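You operate a simulated robot arm through the tools that you are given. There is no shell and no other tool. Be economical: measure what you need, move in short steps, check, and stop when the job is done.

Carry out the task below with a simulated robot arm. There is one attempt and no reset: what you move stays moved.

Task
Pump cleaner into the clear pot to its 20 ml line, lid it.
Fine: it ends on the steel tray; spill nothing. Set down upright: clear pot.
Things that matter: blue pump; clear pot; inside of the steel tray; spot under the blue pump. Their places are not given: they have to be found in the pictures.

It is judged by the outcome, as a careful person would: the job done as asked, and still so three seconds after it is handed in. It fails if anything else is knocked over, pushed out of place, dropped, spilled or broken. Lids that push on must go on centred and level and be pressed home; caps that screw on are set level and turned clockwise until they are tight.

Robot
A 6-joint arm with a two-finger parallel gripper, fixed in place. Base frame: the origin is at the foot of the arm, x ahead of it, y to its left, z up; the work surface is at about z = 900. Readings come in mm, degrees, newtons and seconds.
With the tool pointing down near the work surface it reaches from about 240 to 660 mm from the base axis. Its first joint turns from -66.0 to 66.0 degrees. Payload 2.9 kg.
The TCP is the grasp point between the finger pads, 30 mm short of the fingertips. In the tool frame z runs along the fingers and y along their closing line. Largest opening 110 mm; finger width 20, thickness 10; the body of the gripper, 48 by 112 mm, starts 55 mm behind the TCP.
Orientation is that of the tool frame in the base frame, as a unit quaternion [x, y, z, w]. With the fingers straight down and closing along the base's y, the tool's x points along the base's -x, its y along +y and its z along -z.

Tools
- The arm moves only by the tool play_rows. Its argument "increments" is a list of rows, each a list of 6 numbers: the shift along the tool's x, y, z in mm, then the turn, a rotation vector about the tool's x, y, z in degrees. In form: [[tx, ty, tz, ax, ay, az], ...]. A call has 1 to 20 rows; each row shifts and turns the commanded pose from where the row before left it, along the tool's axes as they then stand. "gripper" is the finger opening in mm, from 0 to 110, set as the call begins (left out, the last holds). A row lasts 0.2 s, in which the tool goes at most 50 mm and 8.6 degrees; a call with a longer step from one row to the next is refused whole, and so is a gripper value outside its range. A pose out of reach is approached as far as the arm can. The call stops where the force on the tool passes 40 N (or 10 N more than at its start, if that is more) or the arm is blocked; 0.2 s more then pass. Each finger travels about 108 mm/s and halts on what it meets, pressing with about 23 N; the grip force reading is that of the motor and also rises with nothing between the fingers. The clock runs only during rows and for 0.2 s after the last one: add rows that do not move to give the fingers time. The reply holds the time, the measured pose of the TCP, the force on the tool along the base axes, the opening and the grip force, in the units named above and with some noise, with the torque about the TCP (base axes, N m) and any sound that the robot's microphone picked up.
- Cameras (640 x 400 px; columns grow to the right, rows downward): "scene" is fixed at [65.4, 425.1, 1388.8]; the picture's right is [-0.86, -0.51, 0.00], its down [-0.28, 0.46, -0.84] and it looks along [0.43, -0.72, -0.54] (base axes); focal length 214 px, centre (320, 200). "wrist" rides on the gripper at [72, 17, -103] in the tool frame; the picture's right is [-0.23, 0.97, 0.00], its down [-0.76, -0.18, -0.62] and it looks along [-0.61, -0.14, 0.78] (tool axes); focal length 222 px, centre (320, 200).
- snapshot(camera): a new picture of that camera. The clock stands still meanwhile.
- locate(camera, pixels): for up to 12 pixels [column, row] of the newest picture of that camera ("zoom" is the newest enlarged one), the place [x, y, z] in the base frame of the surface seen there, good to about 2 mm. The clock stands still meanwhile.
- enlarge(camera, box): a new picture of the part [left, top, right, bottom] of that camera's present view, enlarged. The clock stands still meanwhile.
- job_done(): hands the job in; it is judged then, once.

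Go step by step. Measure first, check grasps and placings, and put right what went wrong. The budget is 80 turns and 34 pictures, counting those below and the enlarged ones. Unless the task says otherwise, let go and move clear before handing in, and close with one line.

The tools are called as name(argument=value, ...) on one line, values as JSON. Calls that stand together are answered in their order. play_rows: Moves the arm, as the interface text tells. Its arguments: {"type":"object","properties":{"increments":{"type":"array","items":{"type":"array","items":{"type":"number"}}},"gripper":{"type":"number"}},"required":["increments"]} The other tools are called the same way: snapshot (camera) takes a picture; locate (camera, pixels) gives the place of the surface under pixels of a picture; enlarge (camera, box) takes an enlarged picture of a part of a camera's view; job_done () hands the job in.

At the start:

```text
time: 0.0
tcp_pos: [243.9, -202.4, 1325.2]
tcp_rot: [0.0, 1.0, 0.0, 0.0]
wrist_force: [-0.2, 0.3, -0.2]
moment: [0.0, 0.01, -0.02]
grip_width: 109.7
gripper_force: 0.1
```

scene: 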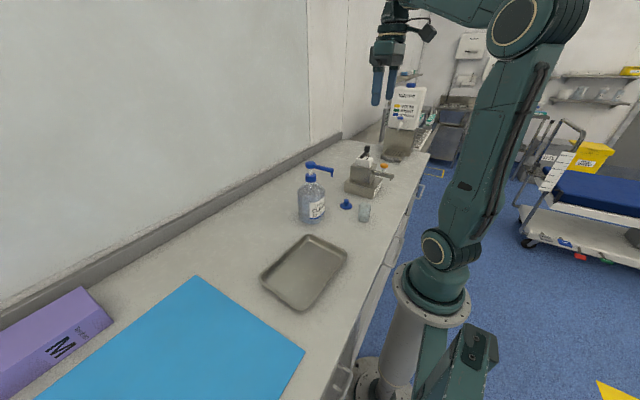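
wrist: 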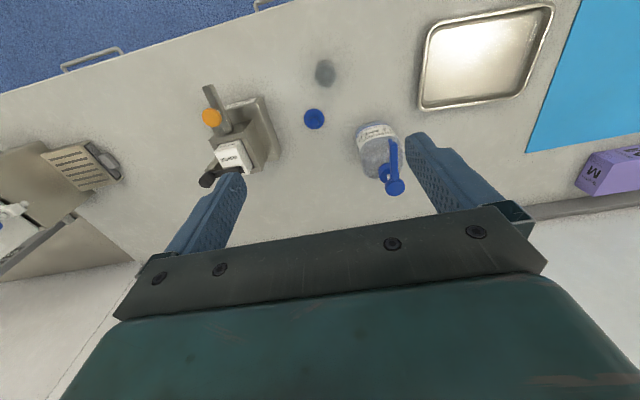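

The scene shows the blue pump bottle near (312,195), a clear pot near (364,213), a blue lid near (346,205), and the tray near (305,272). I'll enlarge these to measure them.

enlarge(camera="scene", box=[280, 140, 408, 230])

enlarge(camera="wrist", box=[180, 40, 440, 210])

locate(camera="scene", pixels=[[312, 164], [332, 171], [311, 178], [312, 205], [364, 207], [364, 221], [346, 204], [305, 270], [311, 236], [347, 251], [262, 280], [305, 308]])

locate(camera="wrist", pixels=[[325, 73], [314, 119], [395, 187], [364, 142], [384, 172], [378, 132], [425, 105], [550, 8], [485, 55], [433, 30]])

```text
4.44 times, centred on (344, 185) of scene
```

zoom: 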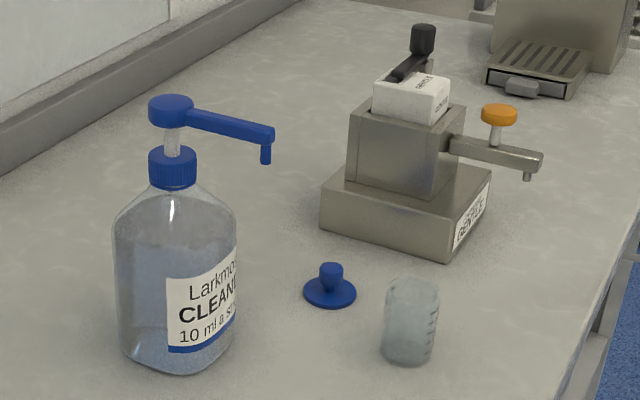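

```text
2.35 times, centred on (310, 125) of wrist
```

zoom: 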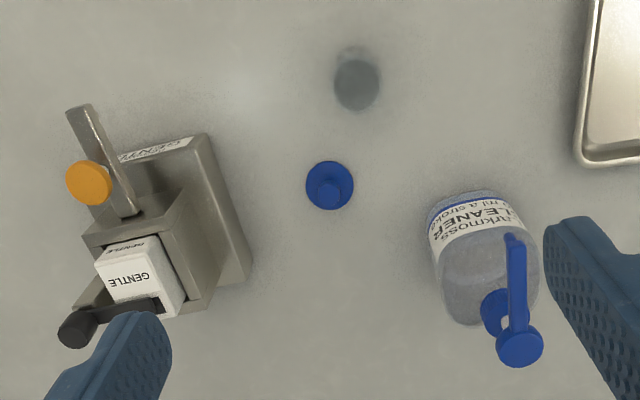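

```text
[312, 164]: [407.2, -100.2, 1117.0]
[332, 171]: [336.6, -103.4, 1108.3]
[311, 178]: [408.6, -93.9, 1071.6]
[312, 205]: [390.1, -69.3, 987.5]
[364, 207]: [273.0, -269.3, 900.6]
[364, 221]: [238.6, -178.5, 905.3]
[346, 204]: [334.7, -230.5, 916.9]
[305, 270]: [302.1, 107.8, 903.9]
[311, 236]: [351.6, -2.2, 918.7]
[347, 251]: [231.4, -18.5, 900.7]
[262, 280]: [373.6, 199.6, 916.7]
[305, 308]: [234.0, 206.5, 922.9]
```

```text
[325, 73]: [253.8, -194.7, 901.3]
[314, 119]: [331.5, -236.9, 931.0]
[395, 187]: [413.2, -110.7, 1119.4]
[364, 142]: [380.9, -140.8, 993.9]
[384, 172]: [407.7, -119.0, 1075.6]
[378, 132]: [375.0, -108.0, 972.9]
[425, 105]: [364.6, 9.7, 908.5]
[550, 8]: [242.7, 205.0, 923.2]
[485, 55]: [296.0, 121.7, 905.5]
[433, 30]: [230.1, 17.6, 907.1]
```

The pot is near (254,-194), the lid near (333,-233) and the pump head near (411,-107,1119), with the spout running toward -x. I'll zoom in to refine the pot, the spout tip and the bottle radius.

enlarge(camera="scene", box=[336, 186, 384, 226])

locate(camera="zoom", pixels=[[100, 180], [130, 200], [380, 130], [400, 140], [440, 140], [330, 380], [370, 390], [400, 390], [420, 360], [340, 200], [450, 200], [400, 330]])

enlarge(camera="scene", box=[296, 155, 344, 225])

```text
10.00 times, centred on (360, 206) of scene
```

zoom: 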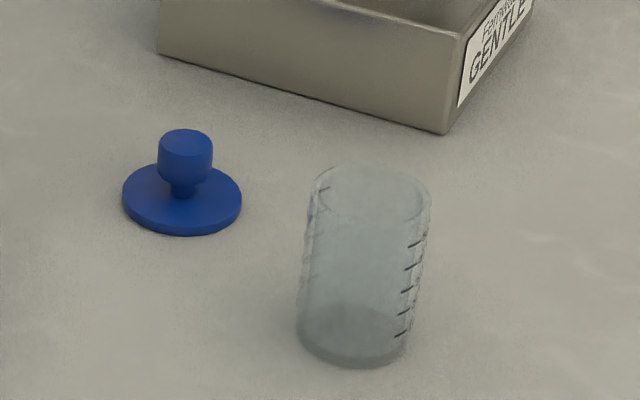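

```text
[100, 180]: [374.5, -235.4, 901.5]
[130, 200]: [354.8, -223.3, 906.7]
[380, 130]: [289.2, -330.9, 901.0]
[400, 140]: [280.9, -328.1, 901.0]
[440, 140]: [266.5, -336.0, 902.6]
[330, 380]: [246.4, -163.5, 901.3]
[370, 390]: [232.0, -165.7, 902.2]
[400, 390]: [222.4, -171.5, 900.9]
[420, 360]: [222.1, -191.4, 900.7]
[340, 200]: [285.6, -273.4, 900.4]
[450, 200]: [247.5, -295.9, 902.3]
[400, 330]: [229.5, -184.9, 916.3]
```

```text
5.71 times, centred on (320, 190) of scene
```

zoom: 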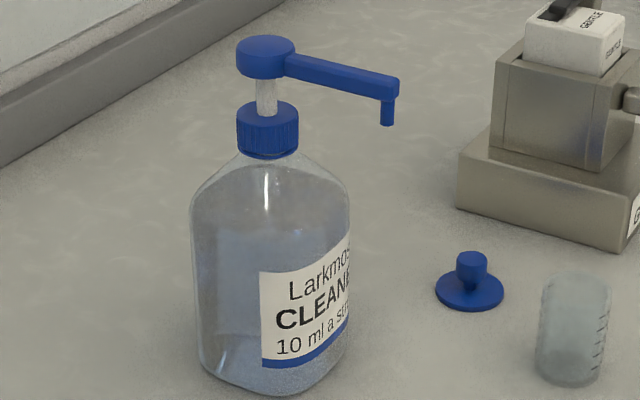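

The pot has five graduation lines about 10 mm apart, which is about 10 ml each, so the second line from the bottom should be 20 ml. The label says "10 ml a stroke". Next I'll measure the spout and bottle edges.

locate(camera="zoom", pixels=[[265, 40], [267, 54], [340, 72], [397, 82], [387, 103], [387, 122], [267, 135], [200, 280], [335, 260], [290, 375], [270, 385], [267, 105]])

snapshot(camera="wrist")

locate(camera="wrist", pixels=[[357, 130], [396, 130], [390, 145], [393, 160], [368, 168], [314, 114], [316, 121], [325, 66], [325, 80], [318, 73], [333, 73], [270, 130]])

```text
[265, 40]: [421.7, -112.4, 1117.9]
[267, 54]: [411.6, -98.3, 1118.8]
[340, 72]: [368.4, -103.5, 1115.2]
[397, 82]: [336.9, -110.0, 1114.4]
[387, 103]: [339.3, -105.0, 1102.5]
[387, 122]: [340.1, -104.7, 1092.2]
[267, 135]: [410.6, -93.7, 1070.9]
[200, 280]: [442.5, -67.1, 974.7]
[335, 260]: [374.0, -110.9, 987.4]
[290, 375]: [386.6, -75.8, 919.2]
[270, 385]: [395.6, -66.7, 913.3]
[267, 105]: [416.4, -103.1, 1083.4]
```

```text
27 pictures are left
```

wrist: 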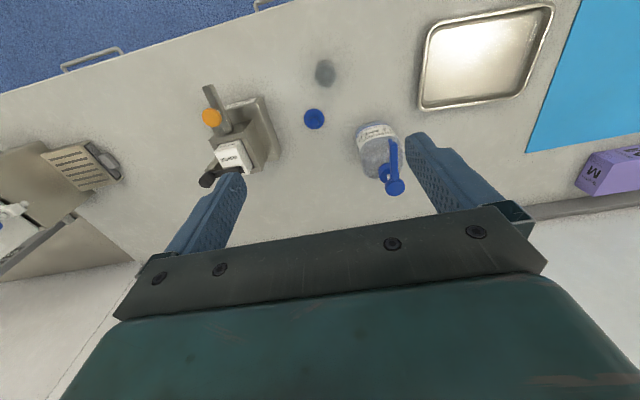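

```text
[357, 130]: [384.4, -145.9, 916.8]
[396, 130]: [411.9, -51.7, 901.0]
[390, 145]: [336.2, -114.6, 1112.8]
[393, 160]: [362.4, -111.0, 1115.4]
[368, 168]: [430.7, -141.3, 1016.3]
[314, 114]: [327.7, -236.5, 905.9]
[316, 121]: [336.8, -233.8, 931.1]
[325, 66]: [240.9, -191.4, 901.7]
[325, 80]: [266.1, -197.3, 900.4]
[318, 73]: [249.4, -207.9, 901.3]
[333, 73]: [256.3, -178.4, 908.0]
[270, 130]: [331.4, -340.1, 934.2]
```

The spout tip is at about (339,-107,1091), the bottle axis at about (415,-108) with radius about 42, and the pot at about (252,-195). A vertical gripper would hit the spout, so I'll tilt the tool 40° and yaw it 20°. Then I'll hover over the pot and look.

play_rows(gripper=80, increments=[[0, 0, 0, 0, 0, -6.667], [0, 0, 0, 0, 0, -6.667], [0, 0, 0, 0, 0, -6.666], [0, 0, 0, 0, -8, 0], [0, 0, 0, 0, -8, 0], [0, 0, 0, 0, -8, 0], [0, 0, 0, 0, -8, 0], [0, 0, 0, 0, -8, 0], [20.3, 0.5, 26.2, 0, 0, 0], [20.3, 0.5, 26.2, 0, 0, 0], [20.3, 0.5, 26.2, 0, 0, 0], [20.3, 0.5, 26.2, 0, 0, 0], [20.3, 0.5, 26.2, 0, 0, 0], [20.3, 0.5, 26.2, 0, 0, 0], [20.3, 0.5, 26.2, 0, 0, 0], [20.3, 0.5, 26.2, 0, 0, 0], [0, 0, 0, 0, 0, 0]])

snapshot(camera="wrist")

```text
time: 3.6
tcp_pos: [191.7, -256.3, 1315.1]
tcp_rot: [-0.169, 0.96, 0.036, 0.219]
wrist_force: [0.2, 0.2, 0.1]
moment: [-0.02, 0.01, -0.02]
grip_width: 79.9
gripper_force: 0.1
out of reach, approached as far as the arm can: row 6, 7, 8, 9, 10, 11, 12, 13, 14, 15, 16
```

```text
26 pictures are left
```

wrist: 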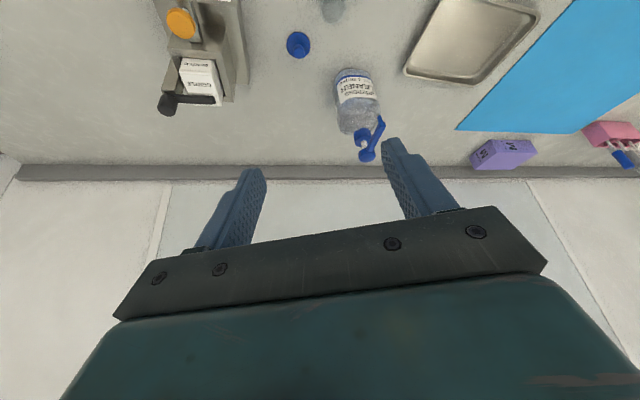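

The tilt ran into a joint limit here: the tool sits at about 25° and the arm stopped short. I'll check whether the next call starts from the commanded or the measured pose.

play_rows(increments=[[0, 0, 0, 0, 0, 0]])

```text
time: 4.0
tcp_pos: [192.2, -257.6, 1314.2]
tcp_rot: [-0.168, 0.96, 0.036, 0.22]
wrist_force: [-0.7, -0.4, 0.5]
moment: [0.01, 0.01, 0.01]
grip_width: 80.0
gripper_force: 0.2
```

The new call starts from the measured pose. I'll straighten the tool, move clear, and yaw to β≈-80° so I can approach the pot from the +y side.

play_rows(increments=[[0, 0, 0, 0, 8.5, 0], [0, 0, 0, 0, 8.5, 0], [0, 0, 0, 0, 8.4, 0], [-34.5, 15.9, 0, 0, 0, 0], [-34.5, 15.9, 0, 0, 0, 0], [-34.5, 15.9, 0, 0, 0, 0], [-34.5, 15.9, 0, 0, 0, 0], [0, 0, 0, 0, 0, 8.34], [0, 0, 0, 0, 0, 8.34], [0, 0, 0, 0, 0, 8.34], [0, 0, 0, 0, 0, 8.34], [0, 0, 0, 0, 0, 8.34], [0, 0, 0, 0, 0, 8.34], [0, 0, 0, 0, 0, 8.34], [0, 0, 0, 0, 0, 8.34], [0, 0, 0, 0, 0, 8.34], [0, 0, 0, 0, 0, 8.34], [0, 0, 0, 0, 0, 8.34], [0, 0, 0, 0, 0, 8.34]])

```text
time: 8.0
tcp_pos: [297.4, -148.3, 1317.4]
tcp_rot: [0.644, 0.765, 0.018, 0.01]
wrist_force: [0.0, -0.3, 1.0]
moment: [0.02, 0.04, 0.02]
grip_width: 80.1
gripper_force: 0.1
```

The yaw is right at β≈-80°, with about 2° of sideways residual. I'll correct that, tilt 40°, and descend to a hover near the pot.

play_rows(increments=[[0, 0, 0, 2.3, 0, 0], [0, 0, 0, 0, -8, 0], [0, 0, 0, 0, -8, 0], [0, 0, 0, 0, -8, 0], [0, 0, 0, 0, -8, 0], [0, 0, 0, 0, -8, 0], [17.4, -5.9, 22.5, 0, 0, 0], [17.4, -5.9, 22.5, 0, 0, 0], [17.4, -5.9, 22.5, 0, 0, 0], [17.4, -5.9, 22.5, 0, 0, 0], [17.4, -5.9, 22.5, 0, 0, 0], [17.4, -5.9, 22.5, 0, 0, 0], [17.4, -5.9, 22.5, 0, 0, 0], [17.4, -5.9, 22.5, 0, 0, 0]])

snapshot(camera="wrist")

```text
time: 11.0
tcp_pos: [305.4, -148.8, 1366.0]
tcp_rot: [0.619, 0.742, -0.166, 0.198]
wrist_force: [1.3, -0.2, -0.1]
moment: [0.02, 0.0, -0.01]
grip_width: 80.1
gripper_force: 0.1
out of reach, approached as far as the arm can: row 3, 4, 5, 6, 7, 8, 9, 10, 11, 12, 13, 14
```

```text
25 pictures are left
```

wrist: 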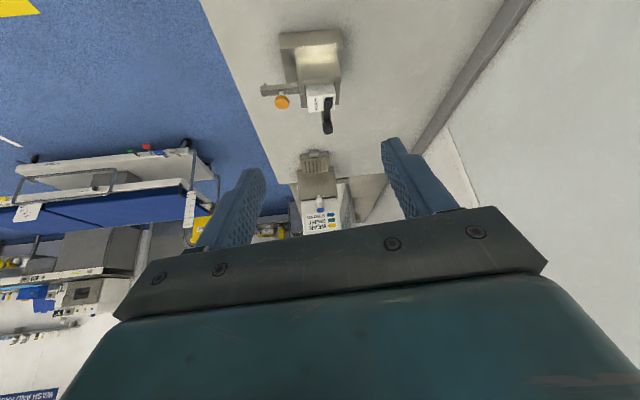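

The IK stalls high up, close to the base. I'll straighten, descend vertically to about z=1150 near the pot, and try tilting from there.

play_rows(increments=[[0, 0, 0, 0, 7.5, 0], [0, 0, 0, 0, 7.5, 0], [0, 0, 0, 0, 7.5, 0], [0, 0, 0, 0, 7.5, 0], [-6, 0, 36, 0, 0, 0], [-6, 0, 36, 0, 0, 0], [-6, 0, 36, 0, 0, 0], [-6, 0, 36, 0, 0, 0], [-6, 0, 36, 0, 0, 0], [-6, 0, 36, 0, 0, 0]])

```text
time: 13.2
tcp_pos: [313.8, -188.4, 1151.5]
tcp_rot: [0.641, 0.768, 0.0, -0.001]
wrist_force: [-0.4, -0.5, -0.3]
moment: [0.03, 0.0, 0.0]
grip_width: 79.9
gripper_force: 0.0
```

The tool is now cleanly vertical. I'll try the 40° tilt here.

play_rows(increments=[[0, 0, 0, 0, -8, 0], [0, 0, 0, 0, -8, 0], [0, 0, 0, 0, -8, 0], [0, 0, 0, 0, -8, 0], [0, 0, 0, 0, -8, 0]])

```text
time: 14.4
tcp_pos: [312.7, -186.1, 1150.9]
tcp_rot: [0.602, 0.721, -0.219, 0.263]
wrist_force: [0.5, -0.5, -0.5]
moment: [0.0, 0.0, -0.03]
grip_width: 80.0
gripper_force: 0.0
```

The tilt works at this spot. Next I'll move to hover above the pot and look.

play_rows(increments=[[16.4, -15.4, 18.9, 0, 0, 0], [16.4, -15.4, 18.9, 0, 0, 0], [16.4, -15.4, 18.9, 0, 0, 0], [16.4, -15.4, 18.9, 0, 0, 0]])

snapshot(camera="wrist")

```text
time: 15.4
tcp_pos: [250.8, -194.7, 1049.5]
tcp_rot: [0.603, 0.721, -0.219, 0.262]
wrist_force: [0.2, -0.1, 0.0]
moment: [0.01, 0.01, 0.01]
grip_width: 80.0
gripper_force: 0.0
```

```text
24 pictures are left
```

wrist: 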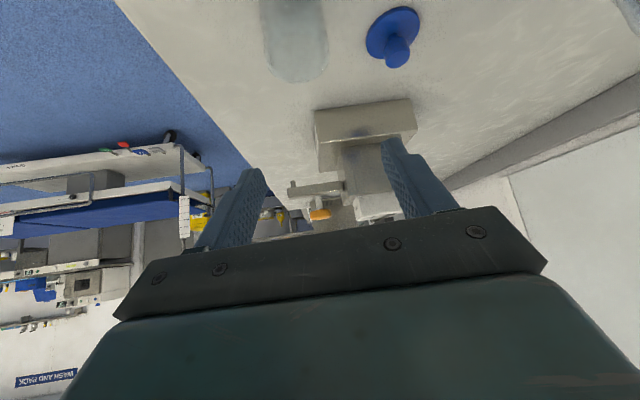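

I reached the hover. The pot is at the top of the wrist picture, around (296,40). I'll locate points across it, and check it in the scene view too.

locate(camera="wrist", pixels=[[264, 20], [280, 20], [296, 20], [312, 20], [324, 20], [296, 40], [296, 60], [296, 75], [296, 80], [275, 70], [315, 70], [397, 50]])

enlarge(camera="scene", box=[310, 130, 406, 230])

```text
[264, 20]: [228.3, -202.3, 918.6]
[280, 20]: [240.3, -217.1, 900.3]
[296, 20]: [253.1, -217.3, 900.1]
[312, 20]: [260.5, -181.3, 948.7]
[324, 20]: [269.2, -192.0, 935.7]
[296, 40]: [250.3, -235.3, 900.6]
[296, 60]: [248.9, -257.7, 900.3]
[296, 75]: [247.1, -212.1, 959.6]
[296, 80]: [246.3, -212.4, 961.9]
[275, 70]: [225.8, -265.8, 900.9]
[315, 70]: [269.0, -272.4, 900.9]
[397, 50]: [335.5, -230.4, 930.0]
```

```text
4.00 times, centred on (358, 180) of scene
```

zoom: 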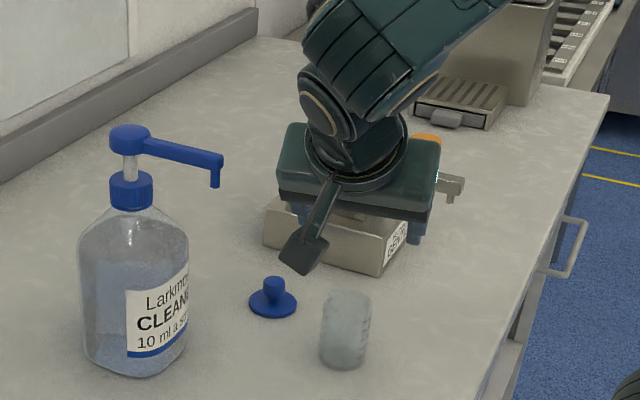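

The pot centre fits at about (248.5,-194) with radius about 20 and rim z about 962. I'll descend to TCP (247.5,-188,940).

play_rows(increments=[[15.2, -0.4, 15.9, 0, 0, 0], [15.2, -0.4, 15.9, 0, 0, 0], [15.2, -0.4, 15.9, 0, 0, 0], [15.2, -0.4, 15.9, 0, 0, 0], [15.2, -0.4, 15.9, 0, 0, 0], [0, 0, 0, 0, 0, 0]])

snapshot(camera="wrist")

```text
time: 16.8
tcp_pos: [268.8, -193.3, 946.1]
tcp_rot: [0.602, 0.722, -0.219, 0.262]
wrist_force: [0.0, -0.3, -0.1]
moment: [0.01, 0.02, 0.0]
grip_width: 79.9
gripper_force: 0.1
out of reach, approached as far as the arm can: row 3, 4, 5
```

```text
22 pictures are left
```

wrist: 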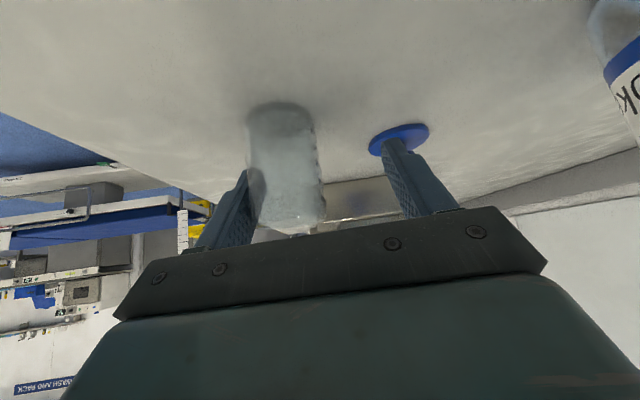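

The wrist gets too close to the base here, so the TCP ended at x=269 instead of 248, with no force on it. I'll lift straight up, untilt, and re-yaw to β=+30°, approaching from the -y side where there's more room.

play_rows(increments=[[-13, 0, -15.5, 0, 0, 0], [-13, 0, -15.5, 0, 0, 0], [-13, 0, -15.5, 0, 0, 0], [-13, 0, -15.5, 0, 0, 0], [-13, 0, -15.5, 0, 0, 0], [-13, 0, -15.5, 0, 0, 0], [-13, 0, -15.5, 0, 0, 0], [-13, 0, -15.5, 0, 0, 0], [-13, 0, -15.5, 0, 0, 0], [-13, 0, -15.5, 0, 0, 0], [0, 20, 0, 0, 8, 0], [0, 20, 0, 0, 8, 0], [0, 0, 0, 0, 8, 0], [0, 0, 0, 0, 8, 0], [0, 0, 0, 0, 8, 0]])

play_rows(increments=[[0, 0, 0, 0, 0, -8.5], [0, 0, 0, 0, 0, -8.5], [0, 0, 0, 0, 0, -8.5], [0, 0, 0, 0, 0, -8.5], [0, 0, 0, 0, 0, -8.5], [0, 0, 0, 0, 0, -8.5], [0, 0, 0, 0, 0, -8.5], [0, 0, 0, 0, 0, -8.5], [0, 0, 0, 0, 0, -8.5], [0, 0, 0, 0, 0, -8.5], [0, 0, 0, 0, 0, -8.5], [0, 0, 0, 0, 0, -8.5], [0, 0, 0, 0, 0, -8], [0, 0, 0, 0, 0, 0]])

snapshot(camera="wrist")

```text
time: 20.0
tcp_pos: [307.8, -186.4, 1149.4]
tcp_rot: [0.64, 0.768, 0.001, -0.001]
wrist_force: [-0.3, 0.6, 0.5]
moment: [0.01, -0.02, 0.03]
grip_width: 80.1
gripper_force: 0.0
```

```text
time: 23.0
tcp_pos: [309.2, -187.3, 1147.8]
tcp_rot: [-0.262, 0.965, 0.0, 0.0]
wrist_force: [0.1, 0.0, 0.1]
moment: [-0.03, 0.0, -0.01]
grip_width: 79.9
gripper_force: 0.1
```

```text
21 pictures are left
```

wrist: 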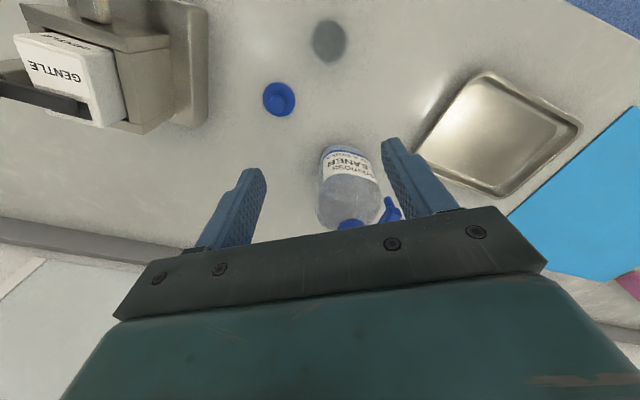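

The yaw is now β≈30°. I'll tilt 40° and move to the hover position above the pot.

play_rows(increments=[[0, 0, 0, 0, -8, 0], [0, 0, 0, 0, -8, 0], [0, 0, 0, 0, -8, 0], [0, 0, 0, 0, -8, 0], [0, 0, 0, 0, -8, 0], [23.4, 5, 8.6, 0, 0, 0], [23.4, 5, 8.6, 0, 0, 0], [23.4, 5, 8.6, 0, 0, 0], [23.4, 5, 8.6, 0, 0, 0], [23.4, 5, 8.6, 0, 0, 0], [0, 0, 0, 0, 0, 0]])

```text
time: 25.4
tcp_pos: [280.6, -175.4, 1037.9]
tcp_rot: [-0.245, 0.908, 0.089, 0.329]
wrist_force: [-0.6, 0.4, -0.2]
moment: [0.01, 0.0, 0.01]
grip_width: 80.4
gripper_force: 0.0
out of reach, approached as far as the arm can: row 7, 8, 9, 10
```

The tilted pose is also out of reach at the pot's original spot, although it works farther out. I'll pick the pot vertically with the fingers closing along x and set it down near (315,-175), which tilted grasps can reach. There I'll regrip it tilted.

play_rows(increments=[[-19.3, 0, -23, 0, 0, 0], [-19.3, 0, -23, 0, 0, 0], [0, 0, 0, 0, 8, 0], [0, 0, 0, 0, 8, 0], [0, 0, 0, 0, 8, 0], [0, 0, 0, 0, 8, 0], [0, 0, 0, 0, 8, 0], [0, 0, 0, 0, 0, -8.33], [0, 0, 0, 0, 0, -8.33], [0, 0, 0, 0, 0, -8.33], [0, 0, 0, 0, 0, -8.33], [0, 0, 0, 0, 0, -8.33], [0, 0, 0, 0, 0, -8.33], [12, 14.1, 0, 0, 0, 0], [12, 14.1, 0, 0, 0, 0], [0, 0, 0, 0, 0, 0]])

snapshot(camera="wrist")

```text
time: 28.8
tcp_pos: [253.6, -194.1, 1095.7]
tcp_rot: [-0.644, 0.765, 0.0, 0.0]
wrist_force: [0.5, -0.5, -0.3]
moment: [0.01, -0.03, 0.0]
grip_width: 79.8
gripper_force: 0.1
out of reach, approached as far as the arm can: row 2
```

```text
20 pictures are left
```

wrist: 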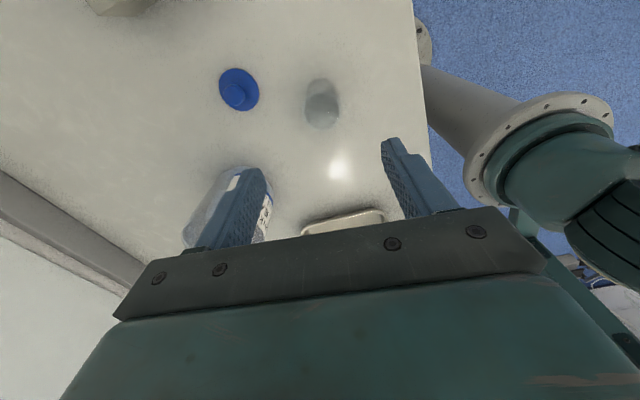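

The tool is vertical above the pot, which appears at (322,105). I'll locate it once more before descending.

locate(camera="wrist", pixels=[[306, 100], [310, 112], [322, 112], [334, 112], [339, 100], [322, 128], [322, 80], [312, 84], [333, 84], [306, 90], [338, 90], [238, 90]])

```text
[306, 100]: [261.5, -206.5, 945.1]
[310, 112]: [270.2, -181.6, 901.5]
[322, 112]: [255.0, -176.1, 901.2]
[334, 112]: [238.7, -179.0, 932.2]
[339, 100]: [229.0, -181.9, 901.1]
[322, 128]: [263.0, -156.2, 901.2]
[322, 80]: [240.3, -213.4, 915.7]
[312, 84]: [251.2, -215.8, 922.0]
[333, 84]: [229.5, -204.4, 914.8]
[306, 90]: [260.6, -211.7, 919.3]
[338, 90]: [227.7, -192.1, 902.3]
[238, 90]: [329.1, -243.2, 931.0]
```

The points on the pot fit a centre of (248.5,-196) and radius of about 20. I'll descend vertically and close.

play_rows(increments=[[2.8, 4.6, 0, 0, 0, 0], [0, 0, 31, 0, 0, 0], [0, 0, 31, 0, 0, 0], [0, 0, 31, 0, 0, 0], [0, 0, 31, 0, 0, 0], [0, 0, 31, 0, 0, 0], [0, 0, 0, 0, 0, 0]])

play_rows(gripper=30, increments=[[0, 0, 0, 0, 0, 0], [0, 0, 0, 0, 0, 0], [0, 0, 0, 0, 0, 0], [0, 0, 0, 0, 0, 0]])

snapshot(camera="wrist")

```text
time: 30.4
tcp_pos: [247.5, -194.8, 940.0]
tcp_rot: [-0.645, 0.764, 0.0, 0.0]
wrist_force: [0.3, -0.1, 1.1]
moment: [-0.01, 0.0, -0.05]
grip_width: 80.0
gripper_force: 0.0
```

```text
time: 31.4
tcp_pos: [247.3, -194.1, 939.9]
tcp_rot: [-0.645, 0.765, 0.0, 0.0]
wrist_force: [0.1, 0.9, -0.5]
moment: [0.0, 0.02, -0.01]
grip_width: 40.4
gripper_force: 22.8
```

```text
19 pictures are left
```

wrist: 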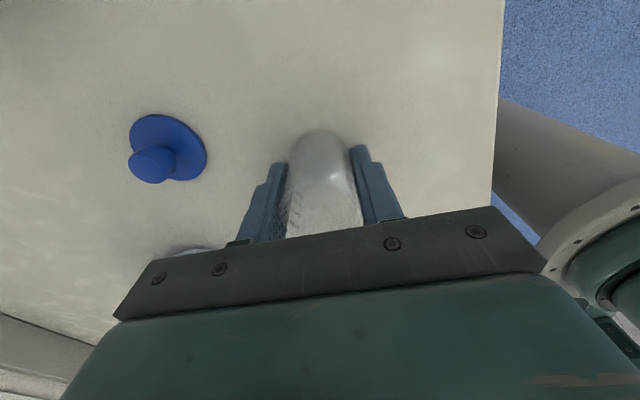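

The pot is gripped at width 40.4. I'll lift it, carry it to (315,-175), and set it down.

play_rows(increments=[[0, 0, -10, 0, 0, 0], [0, 0, -10, 0, 0, 0], [-7.5, -15.9, 0, 0, 0, 0], [-7.5, -15.9, 0, 0, 0, 0], [-7.5, -15.9, 0, 0, 0, 0], [-7.5, -15.9, 0, 0, 0, 0], [0, 0, 0, 0, 0, 0], [0, 0, 9, 0, 0, 0], [0, 0, 6, 0, 0, 0], [0, 0, 4, 0, 0, 0], [0, 0, 0, 0, 0, 0]])

```text
time: 33.8
tcp_pos: [314.2, -175.7, 943.2]
tcp_rot: [-0.645, 0.764, -0.001, 0.0]
wrist_force: [0.2, 0.8, 19.8]
moment: [0.05, 0.04, -0.02]
grip_width: 38.6
gripper_force: 22.9
```

There's 19.8 N of contact at z=943, so the pot is resting on the counter (it slid about 3 mm in the grip). I'll open and rise.

play_rows(gripper=64, increments=[[0, 0, 0, 0, 0, 0], [0, 0, 0, 0, 0, 0], [0, 0, 0, 0, 0, 0], [0, 0, -30, 0, 0, 0], [0, 0, -40, 0, 0, 0], [0, 0, -40, 0, 0, 0], [0, 0, -40, 0, 0, 0], [0, 0, -40, 0, 0, 0], [0, 0, 0, 0, 0, 0]])

snapshot(camera="wrist")

enlarge(camera="scene", box=[290, 150, 386, 230])

```text
time: 35.8
tcp_pos: [314.0, -177.2, 1133.2]
tcp_rot: [-0.645, 0.765, 0.001, 0.001]
wrist_force: [0.5, 0.0, -0.1]
moment: [-0.01, 0.03, -0.04]
grip_width: 64.0
gripper_force: 0.1
```

```text
18 pictures are left
```

wrist: 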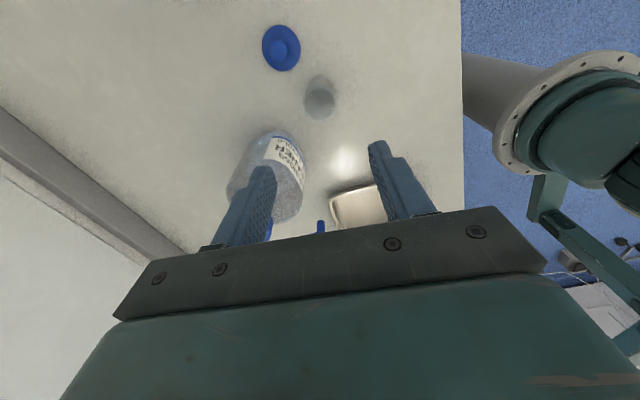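

```text
5.00 times, centred on (338, 190) of scene
```

zoom: 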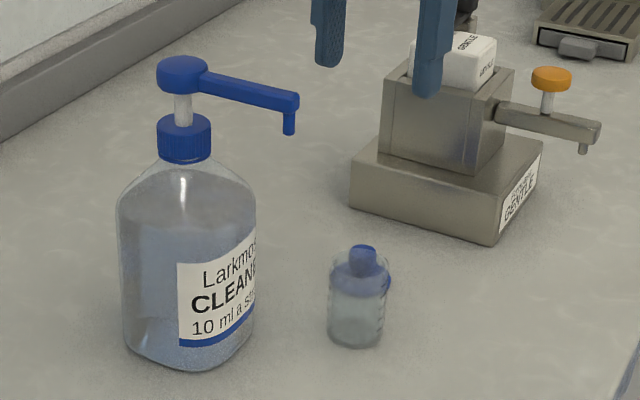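

The pot stands upright near (315,-176). I'll measure its position precisely, then regrip it tilted.

locate(camera="wrist", pixels=[[305, 98], [308, 106], [314, 114], [320, 116], [326, 114], [332, 106], [335, 98], [309, 80], [319, 75], [330, 80], [280, 48]])

locate(camera="zoom", pixels=[[330, 300], [340, 320], [356, 335], [356, 310], [372, 320], [382, 300], [352, 344]])

```text
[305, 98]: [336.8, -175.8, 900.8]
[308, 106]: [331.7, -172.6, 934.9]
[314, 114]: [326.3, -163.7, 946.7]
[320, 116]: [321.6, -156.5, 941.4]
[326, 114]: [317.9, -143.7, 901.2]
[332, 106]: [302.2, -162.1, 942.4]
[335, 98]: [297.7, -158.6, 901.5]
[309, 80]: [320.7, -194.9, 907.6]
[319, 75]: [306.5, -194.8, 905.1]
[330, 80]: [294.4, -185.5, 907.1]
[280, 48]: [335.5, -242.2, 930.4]
```

```text
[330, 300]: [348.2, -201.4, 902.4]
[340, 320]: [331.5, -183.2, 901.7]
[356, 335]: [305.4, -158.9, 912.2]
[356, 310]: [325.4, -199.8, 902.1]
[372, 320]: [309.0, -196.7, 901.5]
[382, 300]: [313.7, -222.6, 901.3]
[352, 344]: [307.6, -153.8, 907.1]
```

The pot centre is at (313.5,-176). I'll yaw to β≈30°, tilt 40°, and hover just above the rim.

play_rows(gripper=56, increments=[[0, 0, 0, 0, 0, 8.33], [0, 0, 0, 0, 0, 8.33], [0, 0, 0, 0, 0, 8.33], [0, 0, 0, 0, 0, 8.33], [0, 0, 0, 0, 0, 8.33], [0, 0, 0, 0, 0, 8.33], [0, 0, 0, 0, -8, 0], [0, 0, 0, 0, -8, 0], [0, 0, 0, 0, -8, 0], [0, 0, 0, 0, -8, 0], [0, 0, 0, 0, -8, 0], [22.5, 0.3, 24.5, 0, 0, 0], [22.5, 0.3, 24.5, 0, 0, 0], [22.5, 0.3, 24.5, 0, 0, 0], [22.5, 0.3, 24.5, 0, 0, 0], [0, 0, 0, 0, 0, 0]])

snapshot(camera="wrist")

```text
time: 39.2
tcp_pos: [307.2, -178.1, 999.1]
tcp_rot: [-0.244, 0.907, 0.089, 0.33]
wrist_force: [0.4, 0.8, -0.5]
moment: [-0.01, 0.01, -0.03]
grip_width: 56.0
gripper_force: 0.1
```

```text
16 pictures are left
```

wrist: 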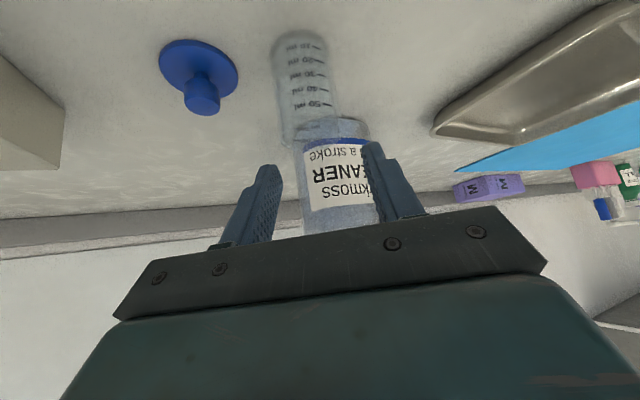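

The arm reached the pose, and the pot lines read 10 to 50 ml. I'll descend to z≈942 and grip.

play_rows(increments=[[12.2, 0, 14.6, 0, 0, 0], [12.2, 0, 14.6, 0, 0, 0], [12.2, 0, 14.6, 0, 0, 0], [0, 0, 0, 0, 0, 0]])

```text
time: 40.2
tcp_pos: [308.9, -178.4, 942.9]
tcp_rot: [-0.246, 0.907, 0.09, 0.33]
wrist_force: [-0.2, 0.8, 0.5]
moment: [-0.01, 0.01, 0.02]
grip_width: 56.0
gripper_force: 0.2
```

The fingers are around the pot. I'll close, lift about 12 mm and check the grip.

play_rows(gripper=28, increments=[[0, 0, 0, 0, 0, 0], [0, 0, 0, 0, 0, 0], [0, 0, 0, 0, 0, 0], [-3.8, 0, -4.6, 0, 0, 0], [-3.8, 0, -4.6, 0, 0, 0], [0, 0, 0, 0, 0, 0]])

snapshot(camera="wrist")

```text
time: 41.6
tcp_pos: [308.6, -178.1, 955.9]
tcp_rot: [-0.245, 0.907, 0.09, 0.33]
wrist_force: [0.5, 0.7, -0.4]
moment: [-0.01, 0.01, -0.02]
grip_width: 39.1
gripper_force: 23.3
```

```text
15 pictures are left
```

wrist: 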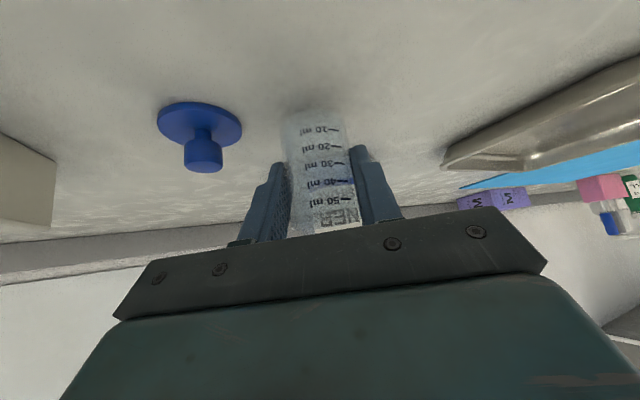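

The pot is held upright at width 39. I'll carry it under the spout and lower it.

play_rows(increments=[[-10.6, 11.3, 8.9, 0, 0, 0], [-10.6, 11.3, 8.9, 0, 0, 0], [-10.6, 11.3, 8.9, 0, 0, 0], [-10.6, 11.3, 8.9, 0, 0, 0], [0, 0, 0, 0, 0, 0], [3.2, 0, 3.8, 0, 0, 0], [2.6, 0, 3.1, 0, 0, 0], [1.3, 0, 1.5, 0, 0, 0], [0, 0, 0, 0, 0, 0]])

enlarge(camera="scene", box=[290, 150, 386, 230])

```text
time: 43.6
tcp_pos: [333.7, -110.9, 942.3]
tcp_rot: [-0.244, 0.907, 0.09, 0.331]
wrist_force: [-0.2, -0.6, -0.4]
moment: [0.02, 0.01, -0.02]
grip_width: 39.2
gripper_force: 23.6
```

```text
5.00 times, centred on (338, 190) of scene
```

zoom: 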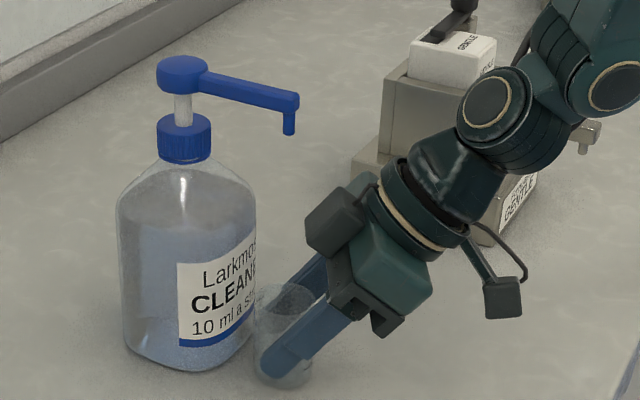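

The pot is aligned under the nozzle, matching both in coordinates and in the picture. I'll lower it until I feel contact.

play_rows(increments=[[0.5, 0, 0.6, 0, 0, 0], [0.5, 0, 0.6, 0, 0, 0], [0, 0, 0, 0, 0, 0]])

```text
time: 44.4
tcp_pos: [333.1, -111.5, 943.3]
tcp_rot: [-0.245, 0.907, 0.09, 0.33]
wrist_force: [0.3, 0.4, -0.6]
moment: [-0.02, 0.01, 0.02]
grip_width: 39.1
gripper_force: 23.3
```

play_rows(increments=[[0.6, 0, 0.8, 0, 0, 0], [0.6, 0, 0.8, 0, 0, 0], [0, 0, 0, 0, 0, 0]])

```text
time: 45.2
tcp_pos: [334.2, -111.4, 942.2]
tcp_rot: [-0.245, 0.906, 0.09, 0.332]
wrist_force: [0.1, 0.5, 15.7]
moment: [0.13, -0.09, 0.13]
grip_width: 38.7
gripper_force: 23.0
```

The pot made contact at 15.7 N. I'll ease off slightly, release, and back out along the fingers.

play_rows(gripper=56, increments=[[0, 0, 0, 0, 0, 0], [0, 0, 0, 0, 0, 0], [0, 0, 0, 0, 0, 0], [0, 0, -16, 0, 0, 0], [0, 0, -16, 0, 0, 0], [0, 0, -16, 0, 0, 0], [0, 0, -16, 0, 0, 0], [0, 0, 0, 0, 0, 0]])

enlarge(camera="scene", box=[290, 150, 386, 230])

```text
time: 47.0
tcp_pos: [299.3, -132.7, 988.3]
tcp_rot: [-0.245, 0.907, 0.089, 0.33]
wrist_force: [0.2, 0.7, 0.0]
moment: [0.01, -0.02, -0.02]
grip_width: 55.7
gripper_force: 0.1
```

```text
5.00 times, centred on (338, 190) of scene
```

zoom: 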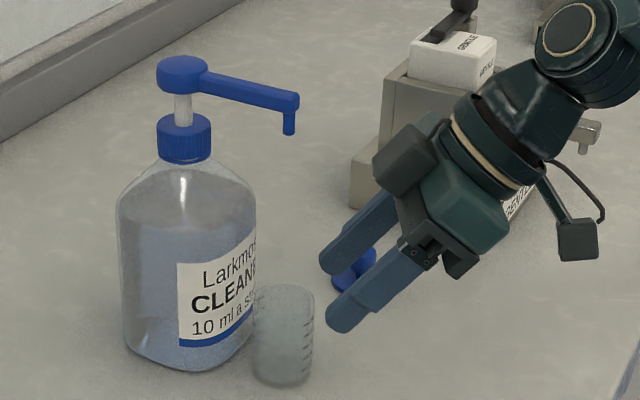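

The pot stands free and centred under the nozzle. I'll back away, rise, straighten the tool and close the fingers, ready to press the pump head.

play_rows(gripper=56, increments=[[9.7, -21.6, -8.1, 0, 0, 0], [9.7, -21.6, -8.1, 0, 0, 0], [-28.3, 0, -33.7, 0, 0, 0], [-28.3, 0, -33.7, 0, 0, 0], [-28.3, 0, -33.7, 0, 0, 0], [0, 0, 0, 0, 8, 0], [0, 0, 0, 0, 8, 0], [0, 0, 0, 0, 8, 0], [0, 0, 0, 0, 8, 0], [0, 0, 0, 0, 8, 0], [0, 0, -40, 0, 0, 0], [0, 0, -40, 0, 0, 0], [0, 0, 0, 0, 0, 0]])

```text
time: 49.8
tcp_pos: [300.8, -181.3, 1203.3]
tcp_rot: [-0.261, 0.965, 0.001, 0.0]
wrist_force: [0.2, 0.2, 0.0]
moment: [-0.01, -0.04, -0.01]
grip_width: 56.2
gripper_force: 0.1
```

I'll move over the pump head with the fingers closed, and refine the head's position from the newest zoom.

locate(camera="zoom", pixels=[[182, 60], [182, 66], [182, 72], [160, 66], [204, 66], [170, 62], [195, 70], [182, 104]])

play_rows(gripper=0, increments=[[-33.9, 1, 0, 0, 0, 0], [-33.9, 1, 0, 0, 0, 0], [-33.9, 1, 0, 0, 0, 0], [-33.9, 1, 0, 0, 0, 0], [0, 0, 0, 0, 0, 0]])

```text
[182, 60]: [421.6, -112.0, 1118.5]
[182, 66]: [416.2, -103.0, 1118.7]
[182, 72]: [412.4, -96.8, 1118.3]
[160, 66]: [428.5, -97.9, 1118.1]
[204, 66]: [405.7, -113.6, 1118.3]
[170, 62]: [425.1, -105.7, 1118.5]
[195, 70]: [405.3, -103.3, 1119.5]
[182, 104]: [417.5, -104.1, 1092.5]
```

```text
time: 51.0
tcp_pos: [414.6, -109.5, 1199.1]
tcp_rot: [-0.261, 0.965, 0.0, -0.001]
wrist_force: [0.2, -0.6, 0.6]
moment: [0.04, -0.01, -0.02]
grip_width: 0.0
gripper_force: 22.9
```

The head centre is about (417.5,-107) with its top at 1118.5. I'll descend to contact and make the first slow stroke.

play_rows(increments=[[-3.6, 0.2, 0, 0, 0, 0], [0, 0, 20, 0, 0, 0], [0, 0, 20, 0, 0, 0], [0, 0, 6, 0, 0, 0], [0, 0, 3, 0, 0, 0], [0, 0, 3, 0, 0, 0], [0, 0, 3, 0, 0, 0], [0, 0, 3, 0, 0, 0]])

```text
time: 52.8
tcp_pos: [416.7, -109.2, 1143.1]
tcp_rot: [-0.262, 0.965, 0.0, 0.0]
wrist_force: [-1.8, 1.0, 3.8]
moment: [0.04, 0.05, 0.01]
grip_width: 0.2
gripper_force: 23.3
```

play_rows(increments=[[0, 0, 2.5, 0, 0, 0], [0, 0, 2.5, 0, 0, 0], [0, 0, 2.5, 0, 0, 0], [0, 0, 2.5, 0, 0, 0], [0, 0, 2.5, 0, 0, 0], [0, 0, 2.5, 0, 0, 0], [0, 0, 0, 0, 0, 0]])

enlarge(camera="scene", box=[290, 150, 386, 230])

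```text
time: 54.4
tcp_pos: [417.3, -108.6, 1129.7]
tcp_rot: [-0.261, 0.965, 0.0, 0.0]
wrist_force: [3.0, -0.9, 8.4]
moment: [-0.06, -0.1, 0.06]
grip_width: 0.0
gripper_force: 22.8
```

```text
5.00 times, centred on (338, 190) of scene
```

zoom: 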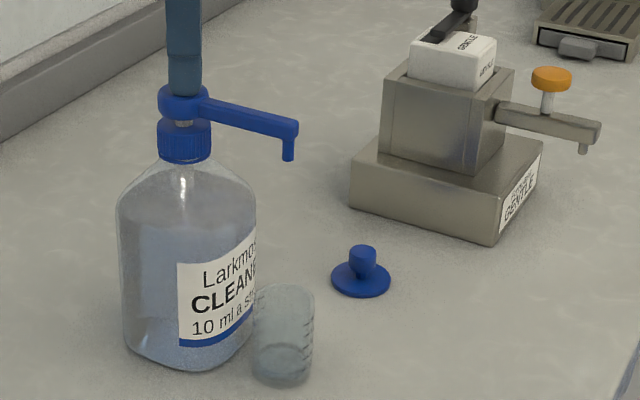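

The stroke is underway at about 19 mm with 8.4 N, and liquid seems to be showing in the pot. I'll continue to the bottom of the stroke.

play_rows(increments=[[0, 0, 2, 0, 0, 0], [0, 0, 2, 0, 0, 0], [0, 0, 2, 0, 0, 0], [0, 0, 2, 0, 0, 0], [0, 0, 2, 0, 0, 0]])

```text
time: 55.6
tcp_pos: [416.7, -108.2, 1124.1]
tcp_rot: [-0.261, 0.965, -0.001, 0.004]
wrist_force: [-5.9, 1.2, 16.1]
moment: [0.03, 0.24, 0.0]
grip_width: 0.3
gripper_force: 23.2
stopped in row 5: the force on the tool passed its limit (the readings are from after the stop); the commanded pose is now the measured one
```

The pump bottomed out at TCP z≈1124, a stroke of about 24 mm. I'll rise slowly to let it refill, then check the level.

play_rows(increments=[[0, 0, -3, 0, 0, 0], [0, 0, -4, 0, 0, 0], [0, 0, -4, 0, 0, 0], [0, 0, -4, 0, 0, 0], [0, 0, -4, 0, 0, 0], [0, 0, -4, 0, 0, 0], [0, 0, -4, 0, 0, 0], [0, 0, -4, 0, 0, 0], [0, 0, 0, 0, 0, 0], [0, 0, 0, 0, 0, 0]])

enlarge(camera="scene", box=[316, 200, 364, 230])

```text
time: 57.8
tcp_pos: [416.3, -108.2, 1153.2]
tcp_rot: [-0.261, 0.965, -0.001, 0.003]
wrist_force: [0.0, 0.2, -1.3]
moment: [0.01, -0.01, 0.02]
grip_width: 0.0
gripper_force: 23.3
```

```text
13.33 times, centred on (340, 215) of scene
```

zoom: 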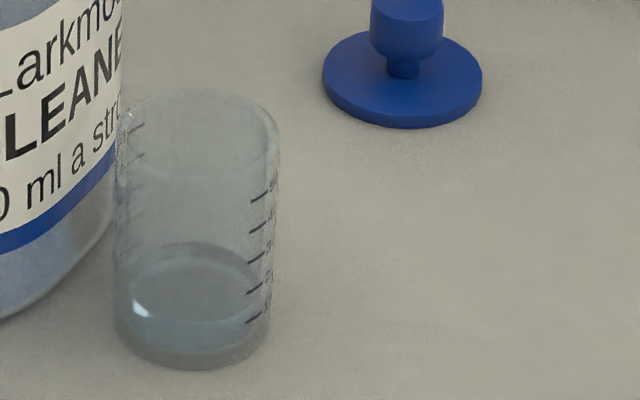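

The liquid's near edge is at the 10 ml line, around row 320. I'll do a second full stroke the same way.

play_rows(increments=[[0, 0, 3, 0, 0, 0], [0, 0, 2.5, 0, 0, 0], [0, 0, 2.5, 0, 0, 0], [0, 0, 2.5, 0, 0, 0], [0, 0, 2.5, 0, 0, 0], [0, 0, 2.5, 0, 0, 0], [0, 0, 2.5, 0, 0, 0], [0, 0, 2.5, 0, 0, 0], [0, 0, 2.5, 0, 0, 0], [0, 0, 2, 0, 0, 0], [0, 0, 2, 0, 0, 0], [0, 0, 2, 0, 0, 0], [0, 0, 2, 0, 0, 0]])

play_rows(increments=[[0, 0, -3, 0, 0, 0], [0, 0, -4, 0, 0, 0], [0, 0, -4, 0, 0, 0], [0, 0, -4, 0, 0, 0], [0, 0, -4, 0, 0, 0], [0, 0, -4, 0, 0, 0], [0, 0, -4, 0, 0, 0], [0, 0, -20, 0, 0, 0], [0, 0, -30, 0, 0, 0], [0, 0, 0, 0, 0, 0]])

enlarge(camera="scene", box=[316, 200, 364, 230])

```text
time: 60.6
tcp_pos: [417.5, -108.0, 1124.6]
tcp_rot: [-0.262, 0.965, -0.001, 0.004]
wrist_force: [-1.3, 5.5, 23.7]
moment: [0.13, 0.1, 0.02]
grip_width: 0.0
gripper_force: 23.0
```

```text
time: 62.8
tcp_pos: [416.6, -109.7, 1198.6]
tcp_rot: [-0.262, 0.965, -0.001, 0.003]
wrist_force: [-0.7, 0.6, 0.2]
moment: [-0.02, 0.01, 0.01]
grip_width: 0.1
gripper_force: 22.8
```

```text
13.33 times, centred on (340, 215) of scene
```

zoom: 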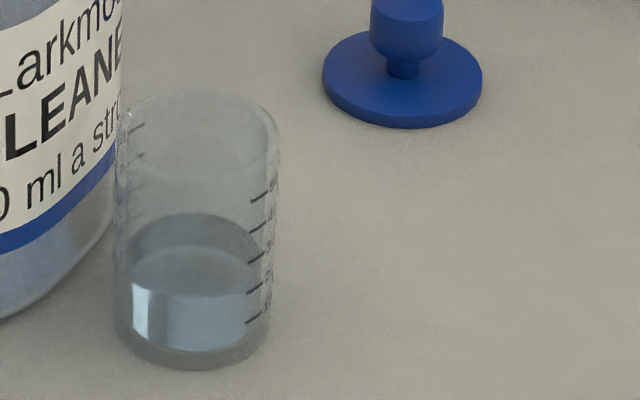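

The level now sits at the 20 ml line. I'll return along the same path to the pre-grasp pose beside the pot.

play_rows(increments=[[33.9, -1, 0, 0, 0, 0], [33.9, -1, 0, 0, 0, 0], [33.9, -1, 0, 0, 0, 0], [33.2, -0.6, 0, 0, 0, 0], [0, 0, 38, 0, 0, 0], [0, 0, 38, 0, 0, 0], [0, 0, 0, 0, -8, 0], [0, 0, 0, 0, -8, 0], [0, 0, 0, 0, -8, 0], [0, 0, 0, 0, -8, 0], [0, 0, 0, 0, -8, 0], [28.3, 0, 33.7, 0, 0, 0], [28.3, 0, 33.7, 0, 0, 0], [28.3, 0, 33.7, 0, 0, 0], [0, 0, 0, 0, 0, 0]], gripper=56)

```text
time: 66.0
tcp_pos: [303.0, -180.5, 986.7]
tcp_rot: [-0.245, 0.906, 0.088, 0.333]
wrist_force: [0.1, -0.4, 0.2]
moment: [-0.02, -0.03, 0.02]
grip_width: 56.3
gripper_force: 0.1
```

play_rows(increments=[[-8.6, 21.6, 6.1, 0, 0, 0], [-8.6, 21.6, 6.1, 0, 0, 0], [0, 0, 0, 0, 0, 0]])

snapshot(camera="wrist")

```text
time: 66.8
tcp_pos: [300.0, -134.1, 989.9]
tcp_rot: [-0.246, 0.906, 0.088, 0.332]
wrist_force: [-0.4, 0.0, -0.7]
moment: [-0.01, 0.0, 0.0]
grip_width: 55.9
gripper_force: 0.1
```

```text
9 pictures are left
```

wrist: 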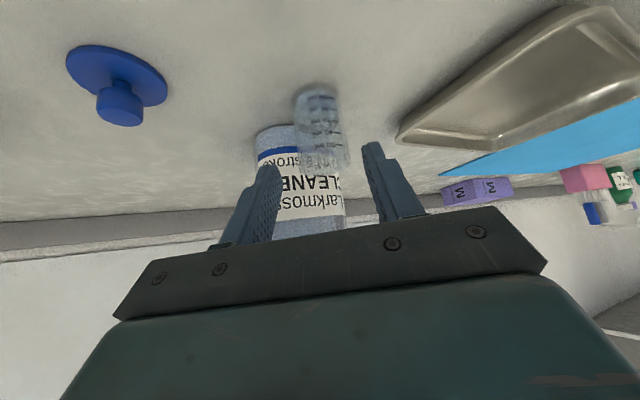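

The pot is between the fingers. I'll slide in along the tool axis and grip.

play_rows(increments=[[-0.2, 0.65, 15.5, 0, 0, 0], [-0.2, 0.65, 15.5, 0, 0, 0], [-0.2, 0.65, 15.5, 0, 0, 0], [-0.2, 0.65, 15.2, 0, 0, 0], [0, 0, 0, 0, 0, 0]])

play_rows(gripper=28, increments=[[0, 0, 0, 0, 0, 0], [0, 0, 0, 0, 0, 0], [0, 0, 0, 0, 0, 0], [-2, 0, -2.4, 0, 0, 0], [-2, 0, -2.4, 0, 0, 0], [-2, 0, -2.4, 0, 0, 0], [-2, 0, -2.4, 0, 0, 0], [0, 0, 0, 0, 0, 0]])

snapshot(camera="wrist")

```text
time: 68.0
tcp_pos: [333.4, -109.2, 946.1]
tcp_rot: [-0.246, 0.907, 0.087, 0.332]
wrist_force: [-0.3, 0.4, -1.1]
moment: [-0.01, 0.03, -0.02]
grip_width: 55.8
gripper_force: 0.0
```

```text
time: 69.8
tcp_pos: [332.6, -109.3, 958.8]
tcp_rot: [-0.246, 0.906, 0.089, 0.333]
wrist_force: [0.9, -0.1, 0.0]
moment: [-0.04, 0.04, -0.01]
grip_width: 38.9
gripper_force: 22.6
```

```text
8 pictures are left
```

wrist: 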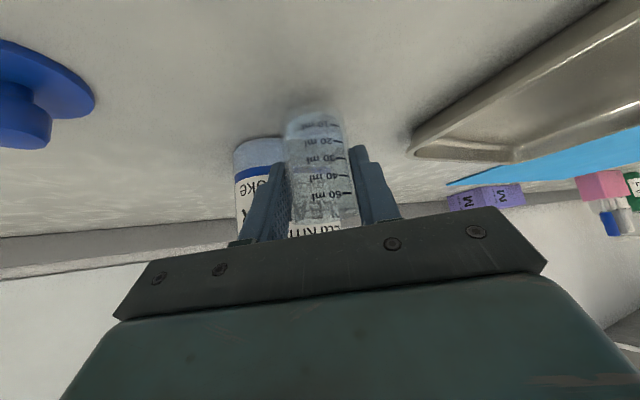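

The pot is held upright. I'll move it gently back to the clear spot near (313,-175) and lower it.

play_rows(increments=[[2.6, -2.8, -2.2, 0, 0, 0], [5.2, -5.7, -4.4, 0, 0, 0], [5.2, -5.7, -4.4, 0, 0, 0], [5.2, -5.7, -4.4, 0, 0, 0], [5.2, -5.7, -4.4, 0, 0, 0], [5.2, -5.7, -4.4, 0, 0, 0], [5.2, -5.7, -4.4, 0, 0, 0], [5.2, -5.7, -4.4, 0, 0, 0], [2.6, -2.8, -2.2, 0, 0, 0], [0, 0, 0, 0, 0, 0], [2, 0, 2.4, 0, 0, 0], [2, 0, 2.4, 0, 0, 0], [2, 0, 2.4, 0, 0, 0], [1, 0, 1.2, 0, 0, 0], [0, 0, 0, 0, 0, 0]])

play_rows(increments=[[0.6, 0, 0.8, 0, 0, 0], [0.6, 0, 0.8, 0, 0, 0], [0, 0, 0, 0, 0, 0]])

```text
time: 73.0
tcp_pos: [309.2, -176.1, 948.4]
tcp_rot: [-0.247, 0.906, 0.089, 0.332]
wrist_force: [0.0, -0.4, -0.1]
moment: [-0.04, 0.0, 0.0]
grip_width: 38.7
gripper_force: 23.4
```

```text
time: 73.8
tcp_pos: [309.5, -176.3, 946.9]
tcp_rot: [-0.247, 0.906, 0.089, 0.333]
wrist_force: [-1.8, -0.1, 4.0]
moment: [0.05, 0.06, 0.04]
grip_width: 38.7
gripper_force: 23.1
```

Light contact of 4 N. I'll release, rise straight up, and straighten the tool for a vertical regrip.

play_rows(gripper=56, increments=[[0, 0, 0, 0, 0, 0], [0, 0, 0, 0, 0, 0], [0, 0, 0, 0, 0, 0], [-6.4, 0, -7.7, 0, 0, 0], [-19.3, 0, -23, 0, 0, 0], [-28.3, 0, -33.7, 0, 0, 0], [-28.3, 0, -33.7, 0, 0, 0], [0, 0, 0, 0, 8, 0], [0, 0, 0, 0, 8, 0], [0, 0, 0, 0, 8, 0], [0, 0, 0, 0, 8, 0], [0, 0, 0, 0, 8, 0], [0, 0, 0, 0, 0, 0]])

snapshot(camera="wrist")

```text
time: 76.6
tcp_pos: [307.6, -175.9, 1072.9]
tcp_rot: [-0.261, 0.965, -0.001, 0.003]
wrist_force: [-0.4, 0.3, 0.5]
moment: [0.03, -0.01, 0.01]
grip_width: 56.1
gripper_force: 0.2
```

```text
7 pictures are left
```

wrist: 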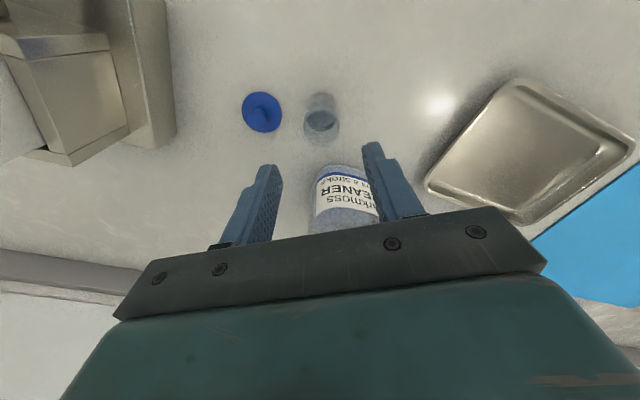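

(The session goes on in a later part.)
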